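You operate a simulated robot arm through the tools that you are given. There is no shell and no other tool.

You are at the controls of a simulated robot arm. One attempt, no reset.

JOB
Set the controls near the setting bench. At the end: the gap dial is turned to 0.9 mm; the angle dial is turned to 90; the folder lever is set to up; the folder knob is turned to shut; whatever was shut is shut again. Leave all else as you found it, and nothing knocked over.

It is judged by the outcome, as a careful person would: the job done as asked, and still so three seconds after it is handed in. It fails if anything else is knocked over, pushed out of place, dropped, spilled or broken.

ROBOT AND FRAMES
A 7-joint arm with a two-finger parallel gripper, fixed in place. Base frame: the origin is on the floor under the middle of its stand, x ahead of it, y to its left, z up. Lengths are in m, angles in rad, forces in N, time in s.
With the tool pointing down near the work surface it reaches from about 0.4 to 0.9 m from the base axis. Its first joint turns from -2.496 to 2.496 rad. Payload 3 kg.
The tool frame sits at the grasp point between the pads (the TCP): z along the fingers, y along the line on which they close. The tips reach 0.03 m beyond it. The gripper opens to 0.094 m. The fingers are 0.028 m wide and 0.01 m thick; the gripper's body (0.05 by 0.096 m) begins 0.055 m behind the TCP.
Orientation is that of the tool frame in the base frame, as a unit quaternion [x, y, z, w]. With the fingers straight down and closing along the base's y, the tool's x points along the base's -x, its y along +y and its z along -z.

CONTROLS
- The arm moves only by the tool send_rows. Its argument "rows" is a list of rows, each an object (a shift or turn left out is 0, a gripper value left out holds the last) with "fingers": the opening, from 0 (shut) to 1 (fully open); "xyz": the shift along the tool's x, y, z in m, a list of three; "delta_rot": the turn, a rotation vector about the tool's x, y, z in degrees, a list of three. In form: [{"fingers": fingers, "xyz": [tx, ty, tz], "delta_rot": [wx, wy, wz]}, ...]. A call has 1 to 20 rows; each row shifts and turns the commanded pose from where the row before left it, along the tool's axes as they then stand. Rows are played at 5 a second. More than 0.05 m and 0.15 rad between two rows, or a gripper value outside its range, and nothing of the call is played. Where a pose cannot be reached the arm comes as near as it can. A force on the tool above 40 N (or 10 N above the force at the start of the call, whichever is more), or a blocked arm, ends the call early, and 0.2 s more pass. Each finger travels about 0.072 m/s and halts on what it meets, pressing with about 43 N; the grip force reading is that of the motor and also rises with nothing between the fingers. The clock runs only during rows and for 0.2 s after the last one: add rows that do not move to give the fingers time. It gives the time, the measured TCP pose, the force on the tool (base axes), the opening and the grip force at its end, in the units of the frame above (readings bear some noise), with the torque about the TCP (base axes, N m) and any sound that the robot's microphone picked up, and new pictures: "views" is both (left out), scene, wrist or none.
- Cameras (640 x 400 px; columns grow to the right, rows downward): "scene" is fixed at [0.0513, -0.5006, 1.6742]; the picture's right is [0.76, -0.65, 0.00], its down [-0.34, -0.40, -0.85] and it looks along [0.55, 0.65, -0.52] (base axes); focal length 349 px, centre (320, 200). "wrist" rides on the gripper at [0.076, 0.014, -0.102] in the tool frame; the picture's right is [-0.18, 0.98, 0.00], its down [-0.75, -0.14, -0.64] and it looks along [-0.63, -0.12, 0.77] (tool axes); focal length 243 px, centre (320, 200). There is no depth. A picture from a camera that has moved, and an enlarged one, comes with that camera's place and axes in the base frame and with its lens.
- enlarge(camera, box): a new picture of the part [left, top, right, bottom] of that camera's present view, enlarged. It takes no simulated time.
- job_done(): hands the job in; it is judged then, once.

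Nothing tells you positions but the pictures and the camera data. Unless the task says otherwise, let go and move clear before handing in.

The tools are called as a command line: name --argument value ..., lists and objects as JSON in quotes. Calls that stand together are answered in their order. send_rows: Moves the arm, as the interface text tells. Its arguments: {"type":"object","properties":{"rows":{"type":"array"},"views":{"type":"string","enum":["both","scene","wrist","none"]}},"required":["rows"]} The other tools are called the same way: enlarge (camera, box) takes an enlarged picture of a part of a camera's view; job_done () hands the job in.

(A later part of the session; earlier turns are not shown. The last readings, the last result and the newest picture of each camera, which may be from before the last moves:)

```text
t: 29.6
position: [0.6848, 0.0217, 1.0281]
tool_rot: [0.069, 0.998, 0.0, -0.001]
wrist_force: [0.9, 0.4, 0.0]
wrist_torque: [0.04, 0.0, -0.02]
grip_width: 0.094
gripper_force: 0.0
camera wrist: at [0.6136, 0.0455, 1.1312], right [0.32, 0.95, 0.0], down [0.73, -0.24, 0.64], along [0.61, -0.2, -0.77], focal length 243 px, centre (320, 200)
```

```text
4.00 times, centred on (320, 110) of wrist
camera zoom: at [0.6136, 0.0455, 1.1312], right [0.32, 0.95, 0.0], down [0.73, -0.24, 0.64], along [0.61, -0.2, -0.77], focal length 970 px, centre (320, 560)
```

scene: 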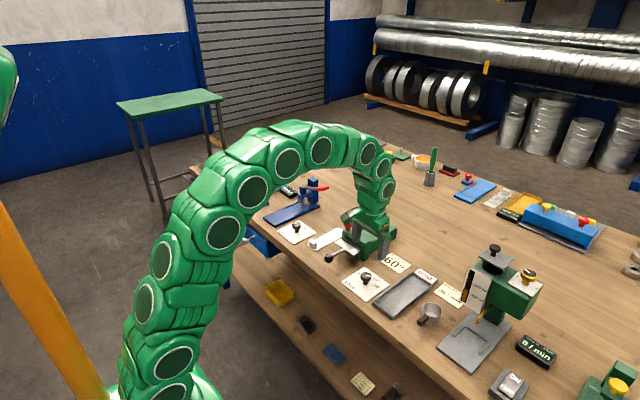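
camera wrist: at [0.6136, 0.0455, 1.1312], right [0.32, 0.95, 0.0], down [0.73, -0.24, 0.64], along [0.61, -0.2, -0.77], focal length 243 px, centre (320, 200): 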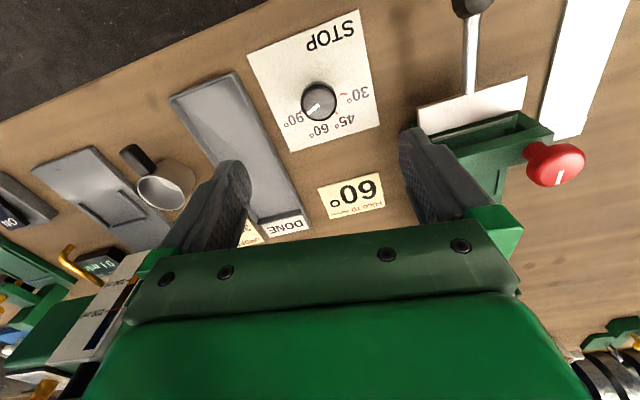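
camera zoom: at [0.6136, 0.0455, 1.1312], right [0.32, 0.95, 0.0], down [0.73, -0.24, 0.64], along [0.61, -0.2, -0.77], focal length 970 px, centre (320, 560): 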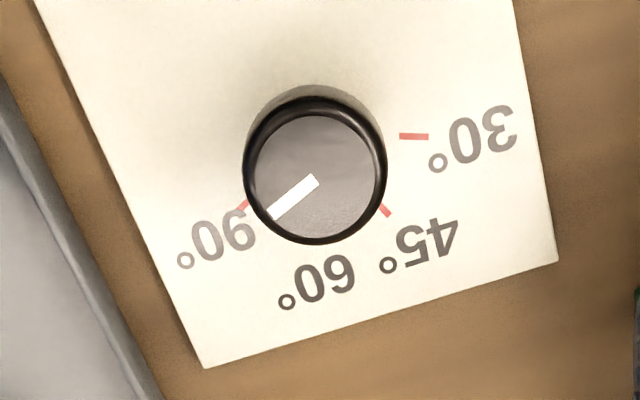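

enlarge --camera "wrist" --box '[284, 76, 364, 126]'

enlarge --camera "scene" --box '[340, 255, 400, 305]'

enlarge --camera "wrist" --box '[440, 0, 640, 200]'

```text
8.00 times, centred on (324, 101) of wrist
camera zoom: at [0.6136, 0.0455, 1.1312], right [0.32, 0.95, 0.0], down [0.73, -0.24, 0.64], along [0.61, -0.2, -0.77], focal length 1941 px, centre (288, 992)
```

zoom: 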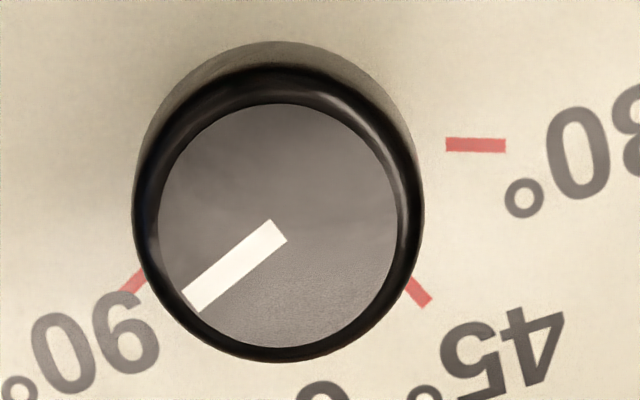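

```text
8.00 times, centred on (370, 280) of scene
camera zoom: at [0.0513, -0.5006, 1.6742], right [0.76, -0.65, 0.0], down [-0.34, -0.4, -0.85], along [0.55, 0.65, -0.52], focal length 2792 px, centre (-80, -440)
```

zoom: 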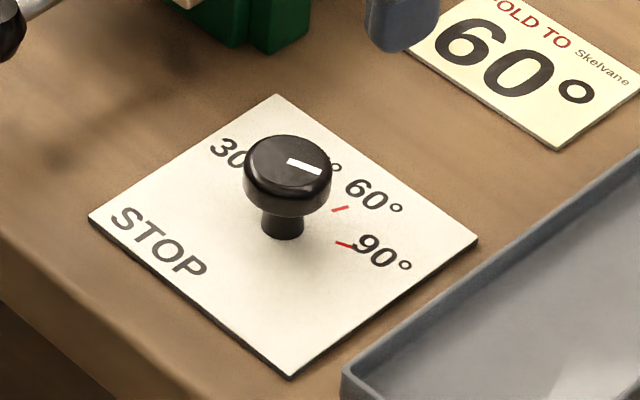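

```text
2.00 times, centred on (540, 100) of wrist
camera zoom: at [0.6136, 0.0455, 1.1312], right [0.32, 0.95, 0.0], down [0.73, -0.24, 0.64], along [0.61, -0.2, -0.77], focal length 485 px, centre (-120, 400)
```

zoom: 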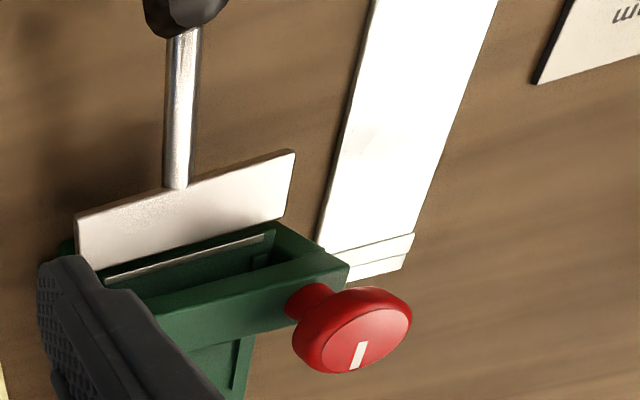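

The angle dial's pointer (-69.7°) now lines up with the 90 tick (-68.6°). Next I'll rise and move over the folder to inspect its red knob and its lever.

send_rows --rows '[{"xyz": [0, 0, -0.04], "delta_rot": [0, 0, -7.9]}, {"xyz": [0, 0, -0.04]}, {"xyz": [0, 0, -0.02]}, {"xyz": [0, 0.04, 0]}, {"xyz": [0, 0.04, 0]}, {"xyz": [0, 0.04, 0]}, {"xyz": [0, 0.04, 0]}, {}]'

enlarge --camera "wrist" --box '[230, 40, 420, 240]'

enlarge --camera "wrist" --box '[420, 0, 640, 140]'

```text
t: 31.4
position: [0.6849, 0.1821, 1.13]
tool_rot: [0.0, 1.0, 0.001, 0.0]
wrist_force: [0.7, -0.4, 0.0]
wrist_torque: [0.02, 0.01, 0.01]
grip_width: 0.0942
gripper_force: 0.1
camera wrist: at [0.6101, 0.1957, 1.2329], right [0.18, 0.98, 0.0], down [0.75, -0.14, 0.64], along [0.63, -0.12, -0.77], focal length 243 px, centre (320, 200)
```

scene: 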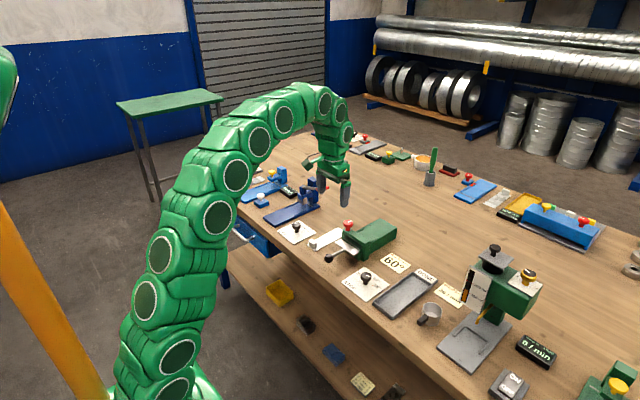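
wrist: 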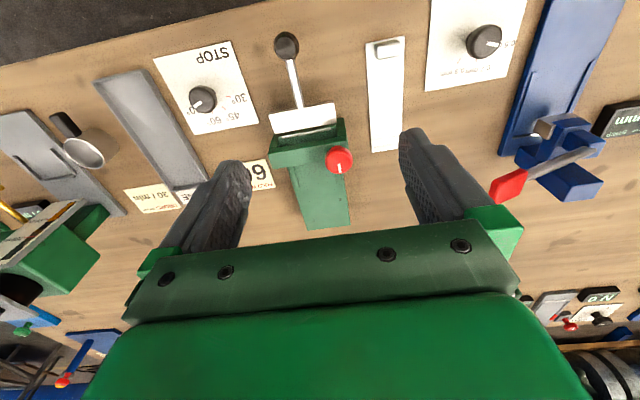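

```text
2.00 times, centred on (325, 140) of wrist
camera zoom: at [0.6101, 0.1957, 1.2329], right [0.18, 0.98, 0.0], down [0.75, -0.14, 0.64], along [0.63, -0.12, -0.77], focal length 485 px, centre (310, 320)
```

zoom: 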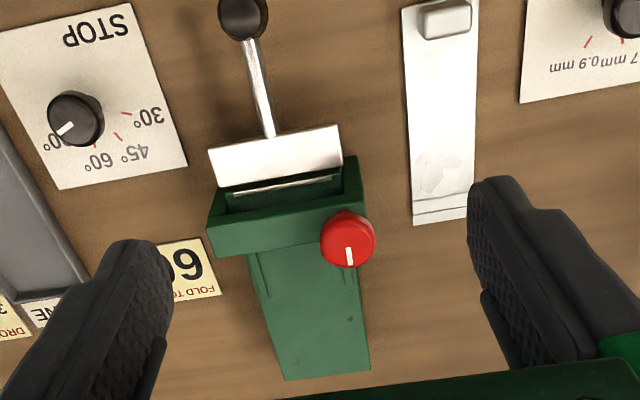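

```text
2.86 times, centred on (530, 70) of wrist
camera zoom: at [0.6101, 0.1957, 1.2329], right [0.18, 0.98, 0.0], down [0.75, -0.14, 0.64], along [0.63, -0.12, -0.77], focal length 693 px, centre (-280, 571)
```

zoom: 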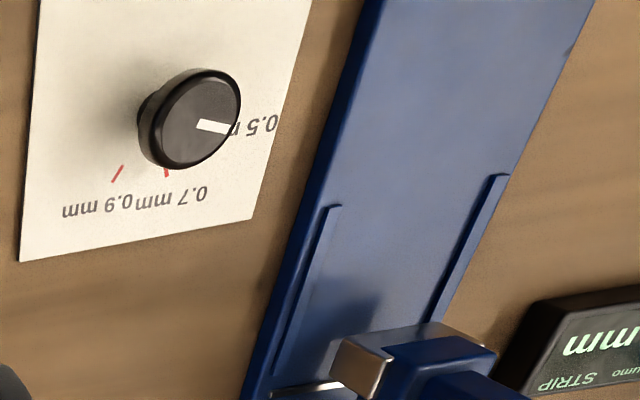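

enlarge --camera "scene" --box '[320, 205, 410, 270]'

enlarge --camera "wrist" --box '[255, 90, 375, 180]'

enlarge --camera "wrist" --box '[260, 20, 360, 110]'

enlarge --camera "scene" --box '[250, 280, 410, 400]'

enlarge --camera "scene" --box '[300, 110, 480, 200]'

```text
6.15 times, centred on (365, 238) of scene
camera zoom: at [0.0513, -0.5006, 1.6742], right [0.76, -0.65, 0.0], down [-0.34, -0.4, -0.85], along [0.55, 0.65, -0.52], focal length 2148 px, centre (43, -31)
```

zoom: 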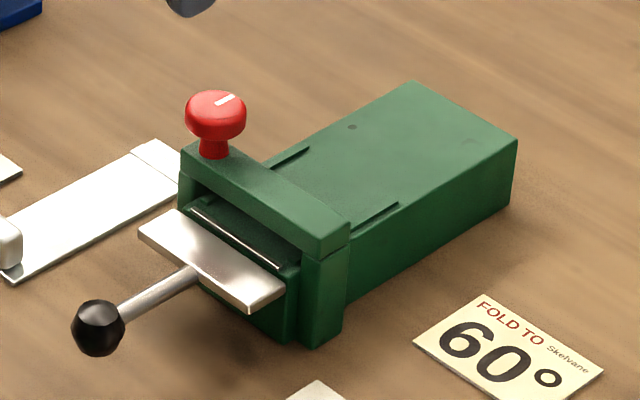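

```text
4.44 times, centred on (315, 135) of wrist
camera zoom: at [0.6101, 0.1957, 1.2329], right [0.18, 0.98, 0.0], down [0.75, -0.14, 0.64], along [0.63, -0.12, -0.77], focal length 1078 px, centre (342, 489)
```

zoom: 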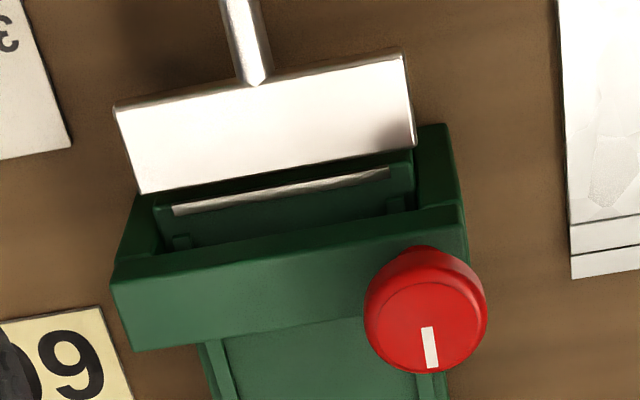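

```text
4.44 times, centred on (310, 65) of wrist
camera zoom: at [0.6101, 0.1957, 1.2329], right [0.18, 0.98, 0.0], down [0.75, -0.14, 0.64], along [0.63, -0.12, -0.77], focal length 1078 px, centre (364, 800)
```

zoom: 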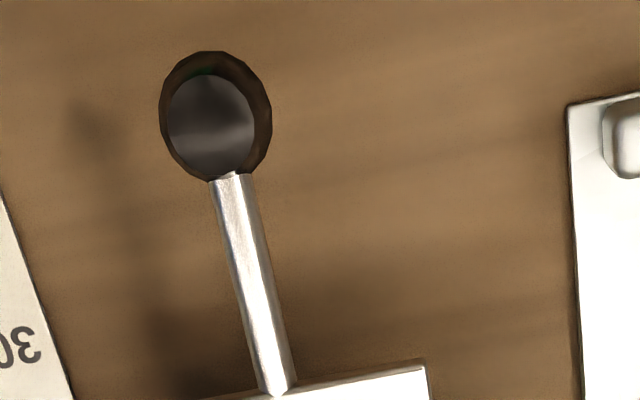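

```text
3.33 times, centred on (330, 340) of scene
camera zoom: at [0.0513, -0.5006, 1.6742], right [0.76, -0.65, 0.0], down [-0.34, -0.4, -0.85], along [0.55, 0.65, -0.52], focal length 1163 px, centre (287, -267)
```

zoom: 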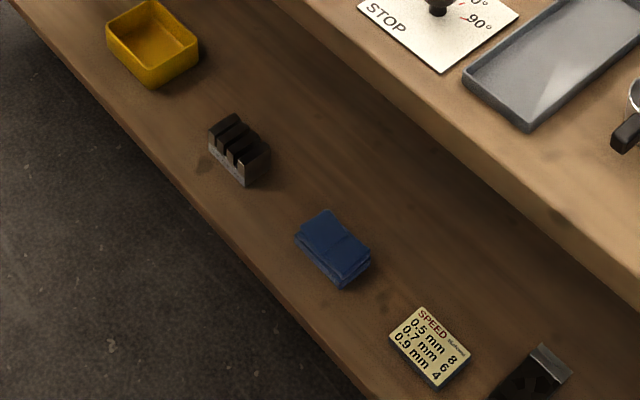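

```text
3.56 times, centred on (390, 155) of scene
camera zoom: at [0.0513, -0.5006, 1.6742], right [0.76, -0.65, 0.0], down [-0.34, -0.4, -0.85], along [0.55, 0.65, -0.52], focal length 1241 px, centre (71, 360)
```

zoom: 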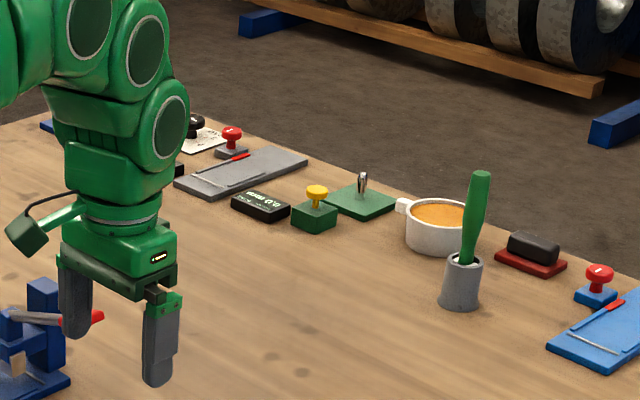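

The red folder knob is at about (0.768, 0.190, top 0.979), its mark pointing straight away from the robot. The lever lies horizontal with its ball at about (0.644, 0.152, 0.916). I'll move above the knob for a closer look.

send_rows --rows '[{"xyz": [-0.03, 0.004, 0]}, {"xyz": [-0.03, 0.004, 0.02]}, {"xyz": [-0.022, 0.0, 0.02]}, {}]'

enlarge --camera "wrist" --box '[220, 40, 420, 190]'

enlarge --camera "scene" --box '[320, 205, 410, 270]'

```text
t: 32.4
position: [0.7667, 0.1873, 1.0894]
tool_rot: [0.0, 1.0, 0.001, 0.0]
wrist_force: [0.8, -0.2, -1.1]
wrist_torque: [0.01, -0.02, -0.02]
grip_width: 0.0936
gripper_force: 0.1
camera wrist: at [0.6927, 0.2016, 1.1929], right [0.18, 0.98, 0.0], down [0.75, -0.14, 0.64], along [0.63, -0.12, -0.77], focal length 243 px, centre (320, 200)
```

scene: 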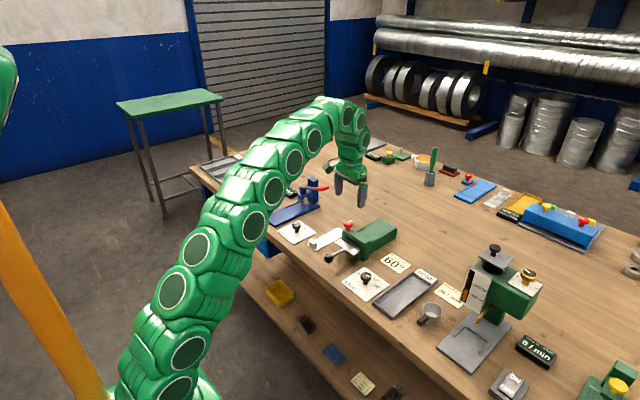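
wrist: 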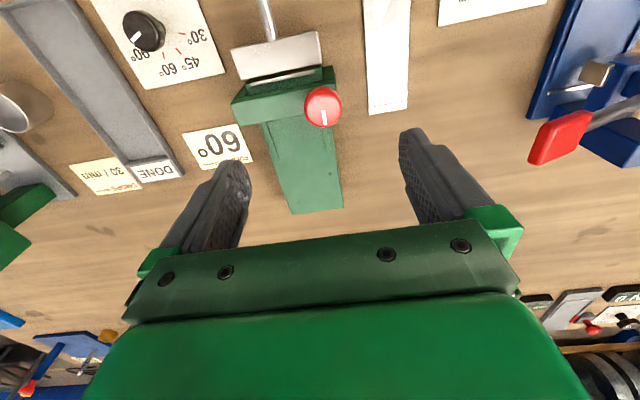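

```text
2.67 times, centred on (320, 115) of wrist
camera zoom: at [0.6927, 0.2016, 1.1929], right [0.18, 0.98, 0.0], down [0.75, -0.14, 0.64], along [0.63, -0.12, -0.77], focal length 647 px, centre (320, 427)
```

zoom: 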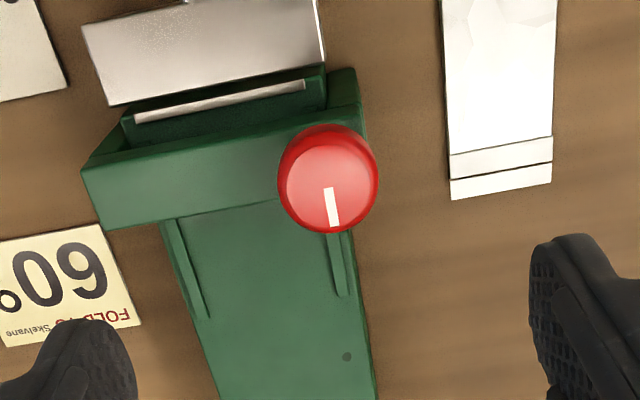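

```text
6.15 times, centred on (365, 238) of scene
camera zoom: at [0.0513, -0.5006, 1.6742], right [0.76, -0.65, 0.0], down [-0.34, -0.4, -0.85], along [0.55, 0.65, -0.52], focal length 2148 px, centre (43, -31)
```

zoom: 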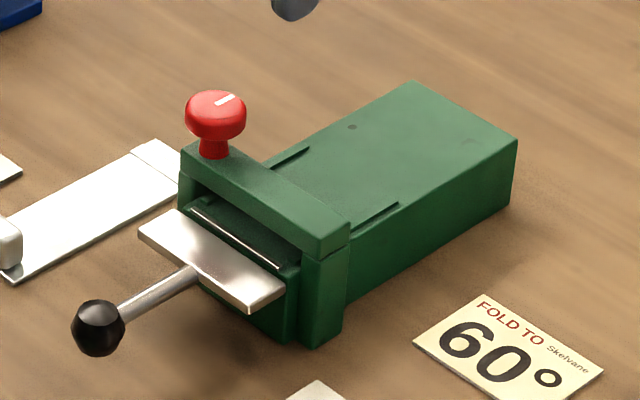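

The knob axis is near (0.768, 0.1907). I'm descending around it with the fingers open, tips staying above the clamp bar.

send_rows --rows '[{"xyz": [0.001, 0.003, 0.03]}, {"xyz": [0, 0, 0.03]}, {"xyz": [0, 0, 0.025]}, {"xyz": [0, 0, 0.015]}, {}]'

enlarge --camera "wrist" --box '[220, 80, 420, 230]'

enlarge --camera "scene" --box '[310, 185, 410, 265]'

```text
t: 33.5
position: [0.7665, 0.1907, 0.9893]
tool_rot: [0.0, 1.0, 0.001, 0.0]
wrist_force: [0.5, -0.2, -0.1]
wrist_torque: [0.0, 0.02, -0.02]
grip_width: 0.0941
gripper_force: 0.1
camera wrist: at [0.6918, 0.2052, 1.0925], right [0.18, 0.98, 0.0], down [0.75, -0.14, 0.64], along [0.63, -0.12, -0.77], focal length 243 px, centre (320, 200)
```

scene: 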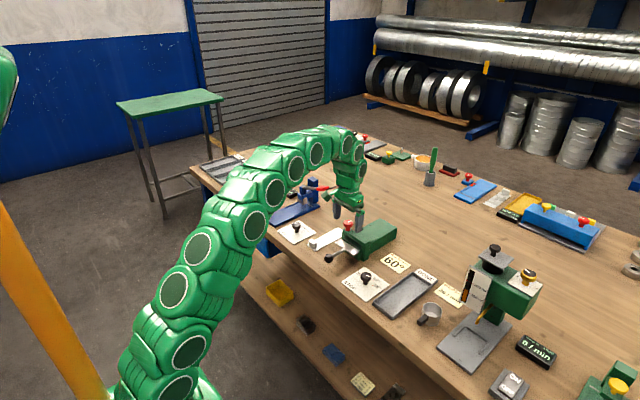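
wrist: 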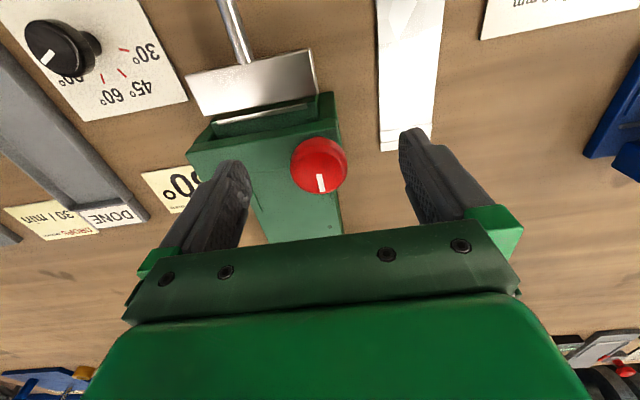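

```text
2.67 times, centred on (320, 155) of wrist
camera zoom: at [0.6918, 0.2052, 1.0925], right [0.18, 0.98, 0.0], down [0.75, -0.14, 0.64], along [0.63, -0.12, -0.77], focal length 647 px, centre (320, 320)
```

zoom: 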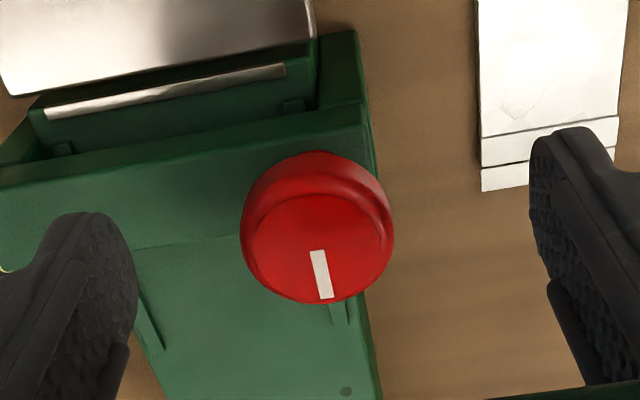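

```text
5.00 times, centred on (360, 225) of scene
camera zoom: at [0.0513, -0.5006, 1.6742], right [0.76, -0.65, 0.0], down [-0.34, -0.4, -0.85], along [0.55, 0.65, -0.52], focal length 1745 px, centre (120, 75)
```

zoom: 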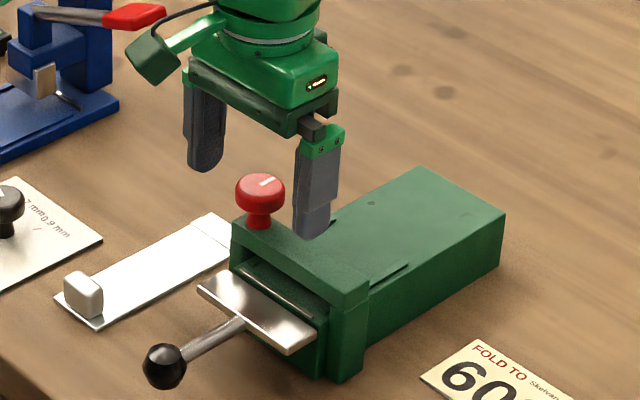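

The knob is centred. I'll grip it and try a small clockwise turn, seen from above (the usual "shut" direction), watching for an end stop.

send_rows --rows '[{"xyz": [0, 0, 0.005]}, {"fingers": 0.6}, {"fingers": 0.4}, {"fingers": 0.2}, {"fingers": 0.2}, {"delta_rot": [0, 0, 2]}, {"delta_rot": [0, 0, 2]}, {"delta_rot": [0, 0, 2]}, {"delta_rot": [0, 0, 2]}]'

enlarge --camera "wrist" --box '[220, 80, 420, 230]'

enlarge --camera "scene" --box '[310, 185, 410, 265]'

```text
t: 35.5
position: [0.7659, 0.1907, 0.9847]
tool_rot: [0.07, 0.998, 0.001, 0.001]
wrist_force: [6.1, -10.6, -6.1]
wrist_torque: [-0.14, 0.01, 0.0]
grip_width: 0.0346
gripper_force: 44.9
camera wrist: at [0.6947, 0.2149, 1.0874], right [0.32, 0.95, 0.0], down [0.73, -0.25, 0.64], along [0.61, -0.2, -0.77], focal length 243 px, centre (320, 200)
```

scene: 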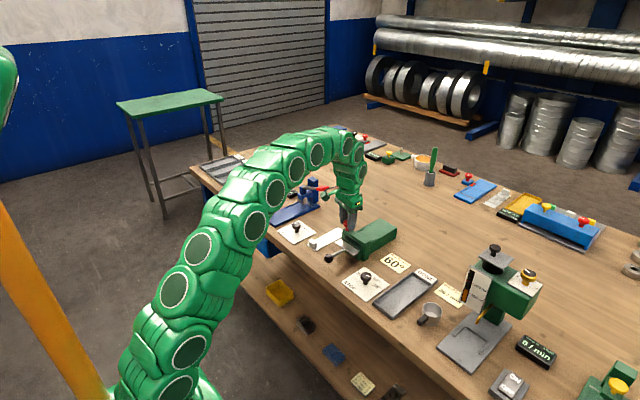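
wrist: 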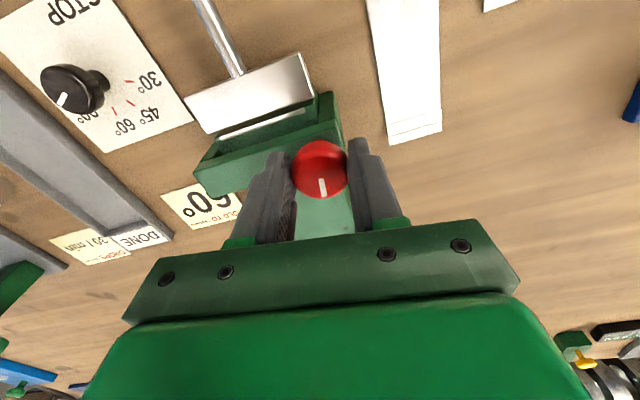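

```text
2.67 times, centred on (320, 155) of wrist
camera zoom: at [0.6947, 0.2149, 1.0874], right [0.32, 0.95, 0.0], down [0.73, -0.25, 0.64], along [0.61, -0.2, -0.77], focal length 647 px, centre (320, 320)
```

zoom: 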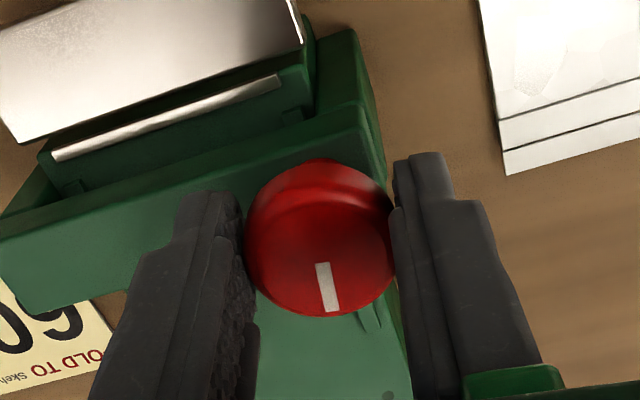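

```text
5.00 times, centred on (360, 225) of scene
camera zoom: at [0.0513, -0.5006, 1.6742], right [0.76, -0.65, 0.0], down [-0.34, -0.4, -0.85], along [0.55, 0.65, -0.52], focal length 1745 px, centre (120, 75)
```

zoom: 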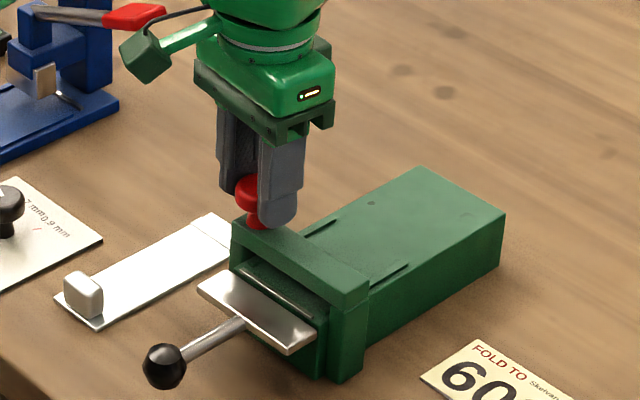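

The knob turns clockwise with the gripper. I'll continue in stages, easing between them and watching for a stop.

send_rows --rows '[{"delta_rot": [0, 0, 2.5]}, {"delta_rot": [0, 0, 2.5]}, {"delta_rot": [0, 0, 2.5]}, {"delta_rot": [0, 0, 2.5]}, {"delta_rot": [0, 0, 2.5]}, {"delta_rot": [0, 0, 2.5]}, {"fingers": 0.5}, {"fingers": 0.5}, {"fingers": 0.2}, {"fingers": 0.2}, {"delta_rot": [0, 0, 2.5]}, {"delta_rot": [0, 0, 2.5]}, {"delta_rot": [0, 0, 2.5]}, {"delta_rot": [0, 0, 2.5]}, {"delta_rot": [0, 0, 2.5]}, {"delta_rot": [0, 0, 2.5]}, {"fingers": 0.5}, {"fingers": 0.5}]'

enlarge --camera "wrist" --box '[220, 80, 420, 230]'

enlarge --camera "scene" --box '[310, 185, 410, 265]'

```text
t: 39.4
position: [0.7668, 0.1906, 0.9828]
tool_rot: [0.325, 0.946, 0.001, -0.001]
wrist_force: [-0.2, 0.6, 0.0]
wrist_torque: [-0.01, -0.01, -0.02]
grip_width: 0.0472
gripper_force: 0.0
camera wrist: at [0.7166, 0.2488, 1.0868], right [0.75, 0.66, 0.0], down [0.51, -0.58, 0.64], along [0.42, -0.48, -0.77], focal length 243 px, centre (320, 200)
```

scene: 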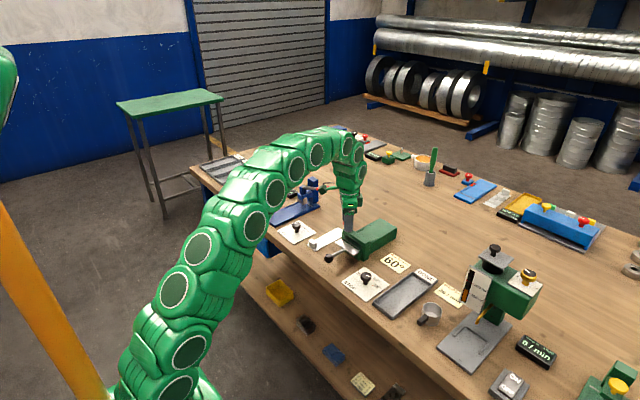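
wrist: 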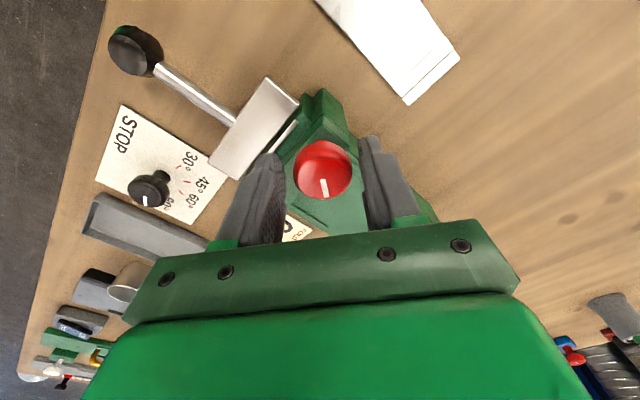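

```text
2.67 times, centred on (320, 155) of wrist
camera zoom: at [0.7166, 0.2488, 1.0868], right [0.75, 0.66, 0.0], down [0.51, -0.58, 0.64], along [0.42, -0.48, -0.77], focal length 647 px, centre (320, 320)
```

zoom: 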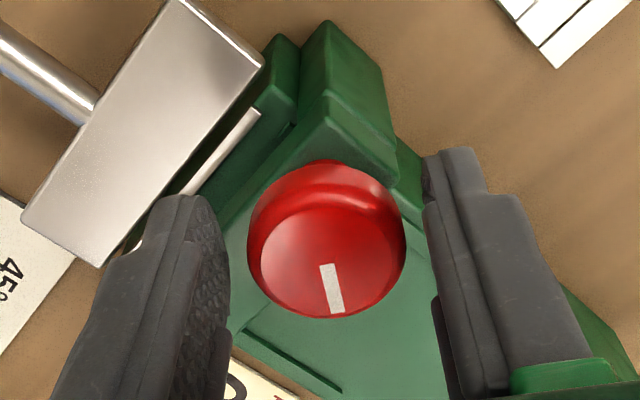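

```text
5.00 times, centred on (360, 225) of scene
camera zoom: at [0.0513, -0.5006, 1.6742], right [0.76, -0.65, 0.0], down [-0.34, -0.4, -0.85], along [0.55, 0.65, -0.52], focal length 1745 px, centre (120, 75)
```

zoom: 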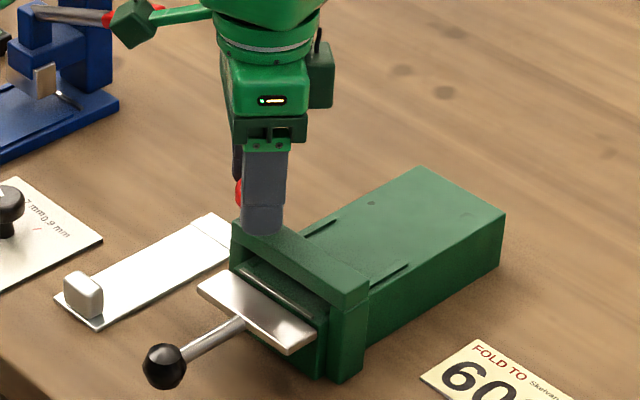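

send_rows --rows '[{"fingers": 0.2}, {"fingers": 0.2}, {"delta_rot": [0, 0, 2.5]}, {"delta_rot": [0, 0, 2.5]}, {"delta_rot": [0, 0, 2.5]}, {"delta_rot": [0, 0, 2.5]}, {"delta_rot": [0, 0, 2.5]}, {"fingers": 0.5}, {"fingers": 0.5}, {"fingers": 0.2}, {"fingers": 0.2}, {"delta_rot": [0, 0, 2.5]}, {"delta_rot": [0, 0, 2.5]}, {"delta_rot": [0, 0, 2.5]}, {"delta_rot": [0, 0, 2.5]}, {"delta_rot": [0, 0, 2.5]}, {"delta_rot": [0, 0, 2.5]}]' --views "wrist"

enlarge --camera "wrist" --box '[220, 80, 420, 230]'

```text
t: 40.6
position: [0.7677, 0.1913, 0.9834]
tool_rot: [0.387, 0.922, 0.002, 0.001]
wrist_force: [7.4, 0.7, -8.4]
wrist_torque: [0.1, -0.59, 0.02]
grip_width: 0.0346
gripper_force: 44.8
stopped in row 6: the force on the tool passed its limit at 41 N (the readings are from after the stop); the commanded pose is now the measured one
camera wrist: at [0.725, 0.2559, 1.0868], right [0.83, 0.56, 0.0], down [0.43, -0.64, 0.64], along [0.36, -0.53, -0.77], focal length 243 px, centre (320, 200)
```

wrist: 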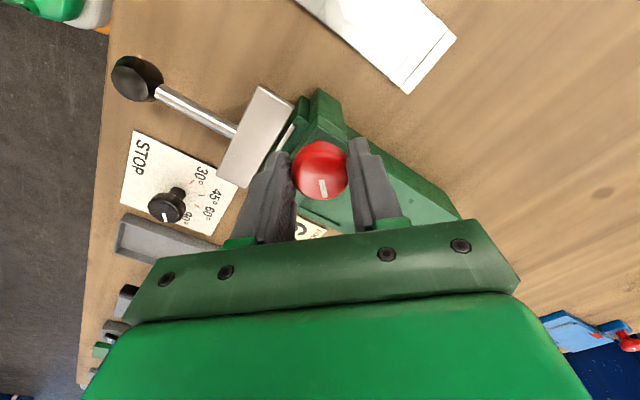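

```text
2.67 times, centred on (320, 155) of wrist
camera zoom: at [0.725, 0.2559, 1.0868], right [0.83, 0.56, 0.0], down [0.43, -0.64, 0.64], along [0.36, -0.53, -0.77], focal length 647 px, centre (320, 320)
```

zoom: 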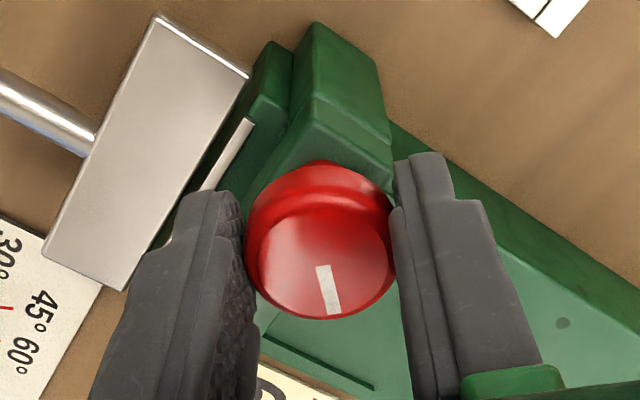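

send_rows --rows '[{"fingers": 0.5}, {"fingers": 0.5}, {"fingers": 0.2}, {"fingers": 0.2}, {"delta_rot": [0, 0, 2]}, {"delta_rot": [0, 0, 2]}, {"delta_rot": [0, 0, 2]}, {"delta_rot": [0, 0, 2]}, {"delta_rot": [0, 0, 2]}, {"fingers": 0.5}, {"fingers": 0.5}, {"fingers": 0.2}, {"fingers": 0.2}, {"delta_rot": [0, 0, 2]}, {"delta_rot": [0, 0, 2]}, {"delta_rot": [0, 0, 2]}, {"delta_rot": [0, 0, 2]}, {"delta_rot": [0, 0, 2]}]' --views "wrist"

enlarge --camera "wrist" --box '[220, 80, 420, 230]'

```text
t: 44.2
position: [0.7671, 0.1919, 0.9838]
tool_rot: [0.524, 0.852, 0.001, 0.002]
wrist_force: [7.1, 0.0, -7.2]
wrist_torque: [0.1, -0.33, 0.0]
grip_width: 0.0343
gripper_force: 45.1
stopped in row 17: the force on the tool passed its limit at 41 N (the readings are from after the stop); the commanded pose is now the measured one
camera wrist: at [0.747, 0.2658, 1.0874], right [0.96, 0.28, 0.01], down [0.21, -0.74, 0.64], along [0.18, -0.61, -0.77], focal length 243 px, centre (320, 200)
```

wrist: 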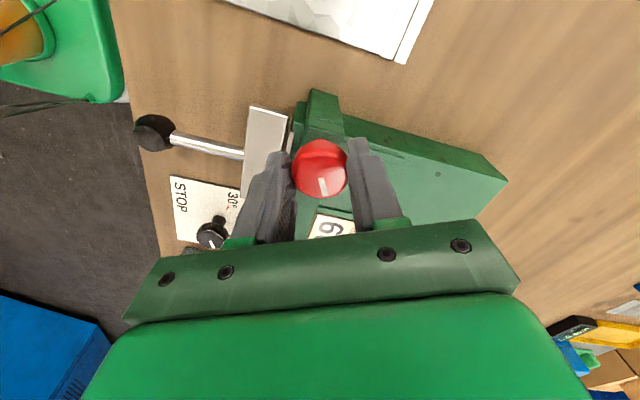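

```text
2.67 times, centred on (320, 155) of wrist
camera zoom: at [0.747, 0.2658, 1.0874], right [0.96, 0.28, 0.01], down [0.21, -0.74, 0.64], along [0.18, -0.61, -0.77], focal length 647 px, centre (320, 320)
```

zoom: 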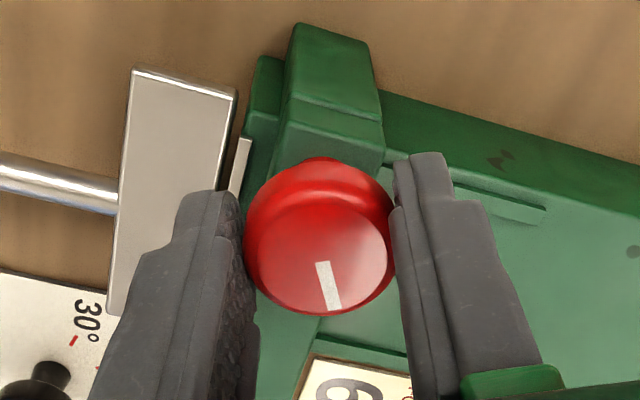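

The knob is at about -61° and still turning freely. I'll open, swing the gripper back around the knob, and regrip to continue clockwise.

send_rows --rows '[{"fingers": 0.6}, {"fingers": 0.65}, {"delta_rot": [0, 0, -8.5]}, {"delta_rot": [0, 0, -8.5]}, {"delta_rot": [0, 0, -8.5]}, {"delta_rot": [0, 0, -8.5]}, {"delta_rot": [0, 0, -8.5]}, {"delta_rot": [0, 0, -8.5]}, {"delta_rot": [0, 0, -8.5]}, {"delta_rot": [0, 0, -8.5]}, {"delta_rot": [0, 0, -8.5]}, {"delta_rot": [0, 0, -8.5]}, {}]'

enlarge --camera "wrist" --box '[220, 80, 420, 230]'

enlarge --camera "scene" --box '[310, 185, 410, 265]'

```text
t: 47.0
position: [0.7663, 0.1921, 0.9846]
tool_rot: [-0.191, 0.982, 0.0, 0.003]
wrist_force: [0.3, -0.7, 0.5]
wrist_torque: [0.03, 0.01, -0.01]
grip_width: 0.0614
gripper_force: 0.1
camera wrist: at [0.6925, 0.1763, 1.0881], right [-0.2, 0.98, 0.0], down [0.75, 0.15, 0.65], along [0.63, 0.13, -0.76], focal length 243 px, centre (320, 200)
```

scene: 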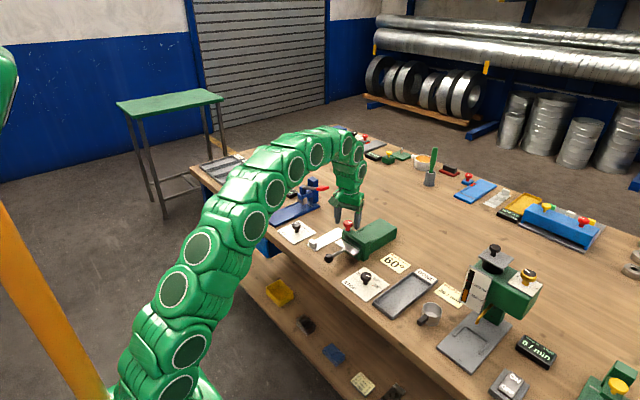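
wrist: 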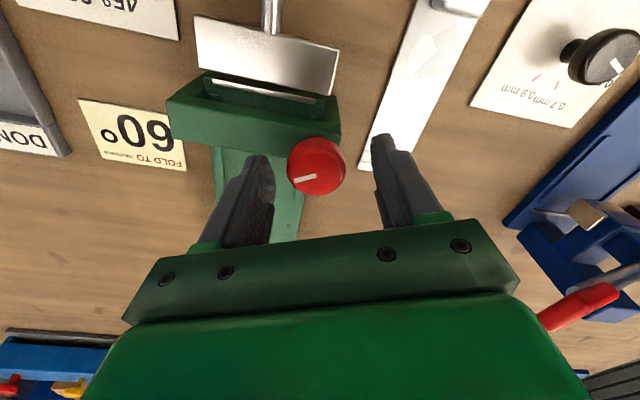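

```text
2.67 times, centred on (320, 155) of wrist
camera zoom: at [0.6925, 0.1763, 1.0881], right [-0.2, 0.98, 0.0], down [0.75, 0.15, 0.65], along [0.63, 0.13, -0.76], focal length 647 px, centre (320, 320)
```

zoom: 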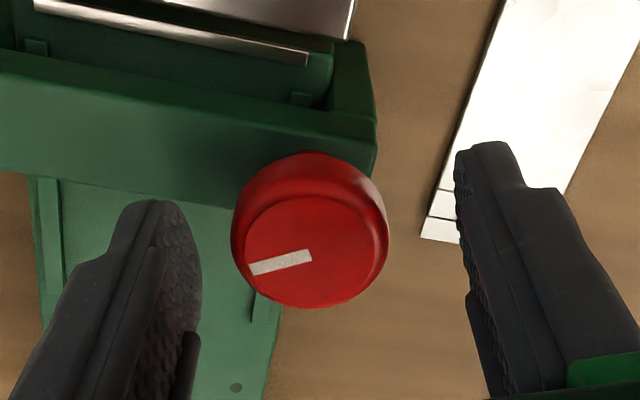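

```text
5.00 times, centred on (360, 225) of scene
camera zoom: at [0.0513, -0.5006, 1.6742], right [0.76, -0.65, 0.0], down [-0.34, -0.4, -0.85], along [0.55, 0.65, -0.52], focal length 1745 px, centre (120, 75)
```

zoom: 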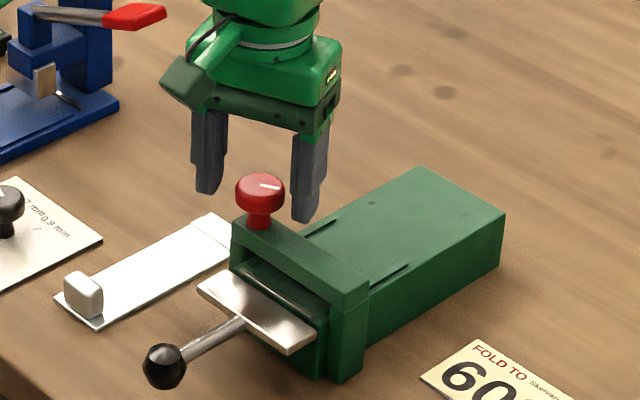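

The mark is at -62°. I'll regrip and continue clockwise, looking for the end stop.

send_rows --rows '[{"xyz": [0.0008, -0.0008, 0]}, {"fingers": 0.4}, {"fingers": 0.2}, {"fingers": 0.2}, {"delta_rot": [0, 0, 2]}, {"delta_rot": [0, 0, 2]}, {"delta_rot": [0, 0, 2]}, {"delta_rot": [0, 0, 2]}, {"delta_rot": [0, 0, 2]}, {"delta_rot": [0, 0, 2]}, {"delta_rot": [0, 0, 2]}]' --views "wrist"

enlarge --camera "wrist" --box '[220, 80, 420, 230]'

```text
t: 49.4
position: [0.7672, 0.1897, 0.9845]
tool_rot: [-0.069, 0.998, 0.001, 0.003]
wrist_force: [25.8, -20.6, 7.3]
wrist_torque: [-0.63, -1.07, -0.03]
grip_width: 0.0345
gripper_force: 45.4
camera wrist: at [0.6912, 0.1932, 1.0878], right [0.05, 1.0, 0.0], down [0.76, -0.04, 0.65], along [0.65, -0.03, -0.76], focal length 243 px, centre (320, 200)
```

wrist: 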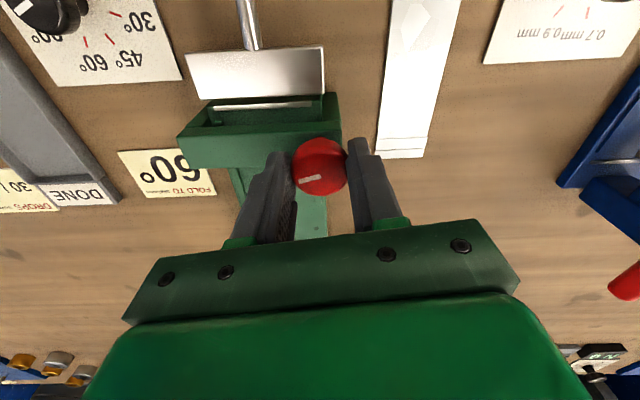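

```text
2.67 times, centred on (320, 155) of wrist
camera zoom: at [0.6912, 0.1932, 1.0878], right [0.05, 1.0, 0.0], down [0.76, -0.04, 0.65], along [0.65, -0.03, -0.76], focal length 647 px, centre (320, 320)
```

zoom: 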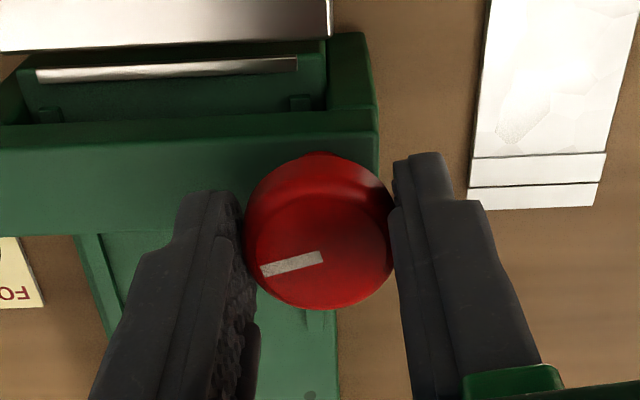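

send_rows --rows '[{"fingers": 0.5}, {"fingers": 0.5}, {"fingers": 0.2}, {"fingers": 0.2}, {"delta_rot": [0, 0, 2]}, {"delta_rot": [0, 0, 2]}, {"delta_rot": [0, 0, 2]}, {"delta_rot": [0, 0, 2]}, {"delta_rot": [0, 0, 2]}, {"delta_rot": [0, 0, 2]}]' --views "wrist"

enlarge --camera "wrist" --box '[220, 80, 420, 230]'

```text
t: 51.6
position: [0.7676, 0.1897, 0.983]
tool_rot: [0.036, 0.999, 0.001, 0.002]
wrist_force: [-8.4, -20.1, -9.2]
wrist_torque: [-0.44, 0.51, -0.09]
grip_width: 0.0341
gripper_force: 45.4
camera wrist: at [0.693, 0.2096, 1.0873], right [0.25, 0.97, 0.0], down [0.74, -0.2, 0.64], along [0.62, -0.16, -0.76], focal length 243 px, centre (320, 200)
```

wrist: 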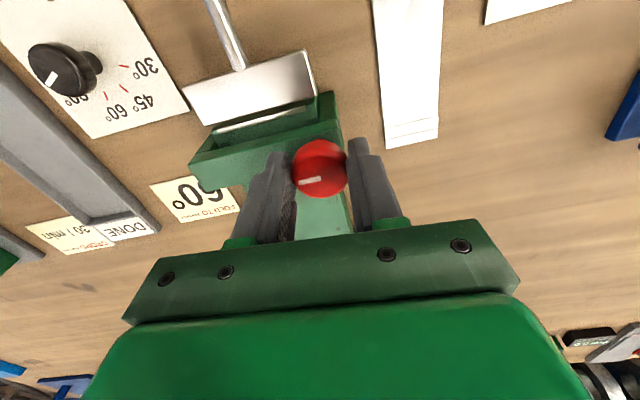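

```text
2.67 times, centred on (320, 155) of wrist
camera zoom: at [0.693, 0.2096, 1.0873], right [0.25, 0.97, 0.0], down [0.74, -0.2, 0.64], along [0.62, -0.16, -0.76], focal length 647 px, centre (320, 320)
```

zoom: 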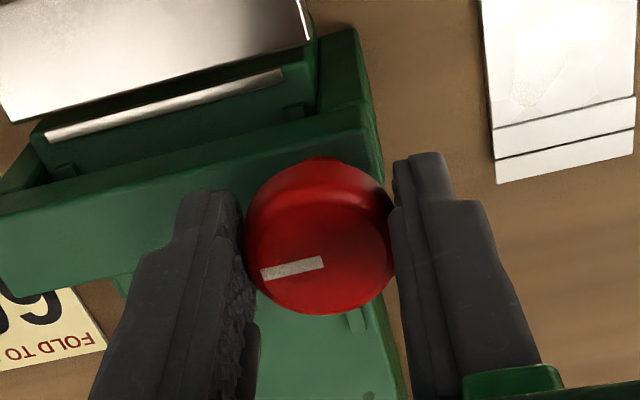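

send_rows --rows '[{"fingers": 0.5}, {"fingers": 0.5}, {"fingers": 0.2}, {"fingers": 0.2}, {"delta_rot": [0, 0, 2]}, {"delta_rot": [0, 0, 2]}, {"delta_rot": [0, 0, 2]}, {"delta_rot": [0, 0, 2]}, {"delta_rot": [0, 0, 2]}]' --views "wrist"

enlarge --camera "wrist" --box '[220, 80, 420, 230]'

```text
t: 53.6
position: [0.7673, 0.1897, 0.9837]
tool_rot: [0.123, 0.992, 0.002, 0.003]
wrist_force: [2.6, -7.2, 11.2]
wrist_torque: [-0.18, -0.36, 0.65]
grip_width: 0.0347
gripper_force: 45.1
camera wrist: at [0.6976, 0.2224, 1.0874], right [0.42, 0.91, 0.0], down [0.69, -0.32, 0.64], along [0.59, -0.27, -0.76], focal length 243 px, centre (320, 200)
```

wrist: 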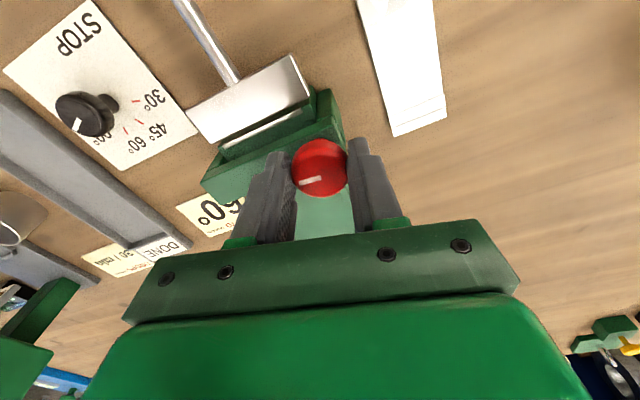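

```text
2.67 times, centred on (320, 155) of wrist
camera zoom: at [0.6976, 0.2224, 1.0874], right [0.42, 0.91, 0.0], down [0.69, -0.32, 0.64], along [0.59, -0.27, -0.76], focal length 647 px, centre (320, 320)
```

zoom: 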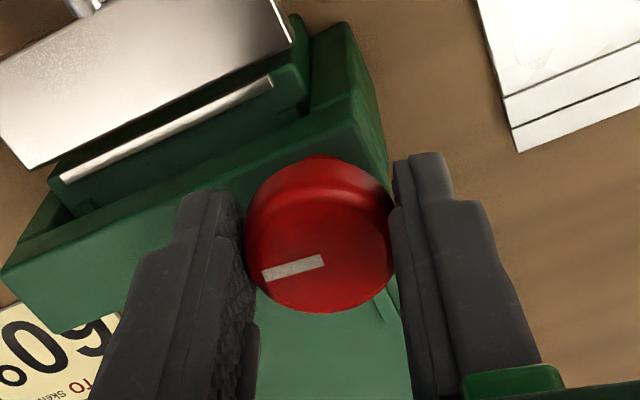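

A resisting torque of 0.65 N·m appeared, so the knob has reached its clockwise end stop at about 90–95° from the start. I'll release and check the mark.

send_rows --rows '[{"fingers": 0.5}, {"fingers": 0.6}, {}]'

enlarge --camera "wrist" --box '[220, 80, 420, 230]'

enlarge --camera "scene" --box '[310, 185, 410, 265]'

```text
t: 54.4
position: [0.7674, 0.1894, 0.9843]
tool_rot: [0.123, 0.992, 0.002, 0.002]
wrist_force: [-0.4, 0.1, -0.4]
wrist_torque: [-0.01, 0.01, 0.01]
grip_width: 0.0564
gripper_force: 0.1
camera wrist: at [0.6976, 0.2223, 1.0871], right [0.42, 0.91, 0.0], down [0.69, -0.32, 0.64], along [0.59, -0.27, -0.76], focal length 243 px, centre (320, 200)
```

scene: 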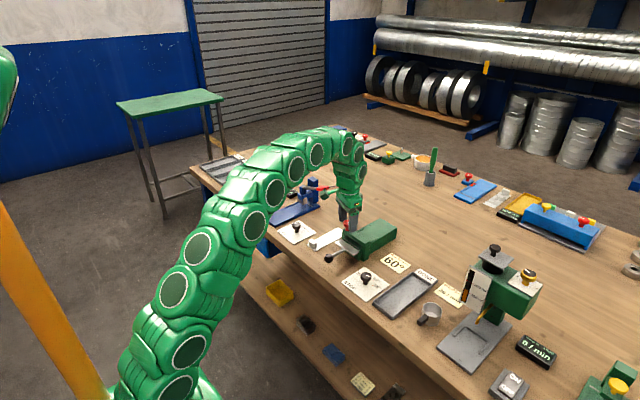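
wrist: 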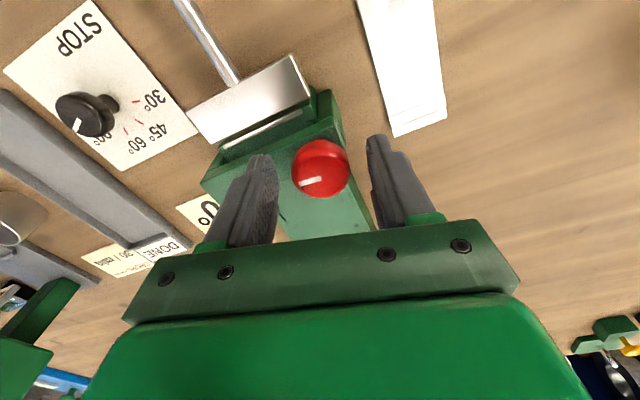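

```text
2.67 times, centred on (320, 155) of wrist
camera zoom: at [0.6976, 0.2223, 1.0871], right [0.42, 0.91, 0.0], down [0.69, -0.32, 0.64], along [0.59, -0.27, -0.76], focal length 647 px, centre (320, 320)
```

zoom: 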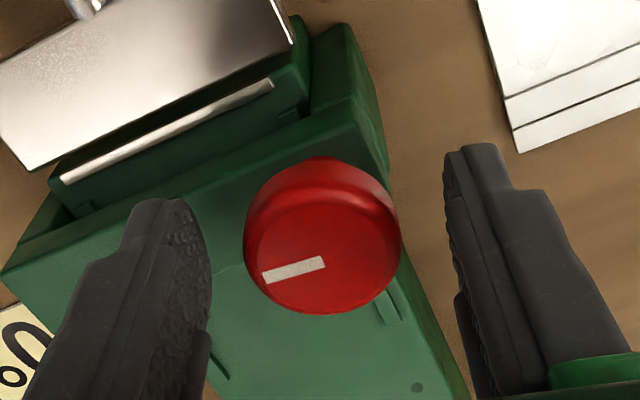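

```text
5.00 times, centred on (360, 225) of scene
camera zoom: at [0.0513, -0.5006, 1.6742], right [0.76, -0.65, 0.0], down [-0.34, -0.4, -0.85], along [0.55, 0.65, -0.52], focal length 1745 px, centre (120, 75)
```

zoom: 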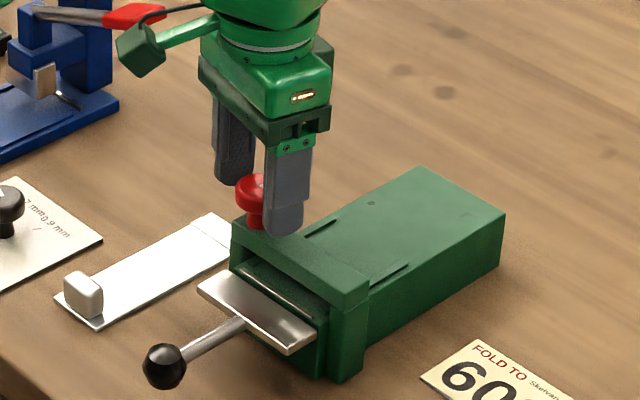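

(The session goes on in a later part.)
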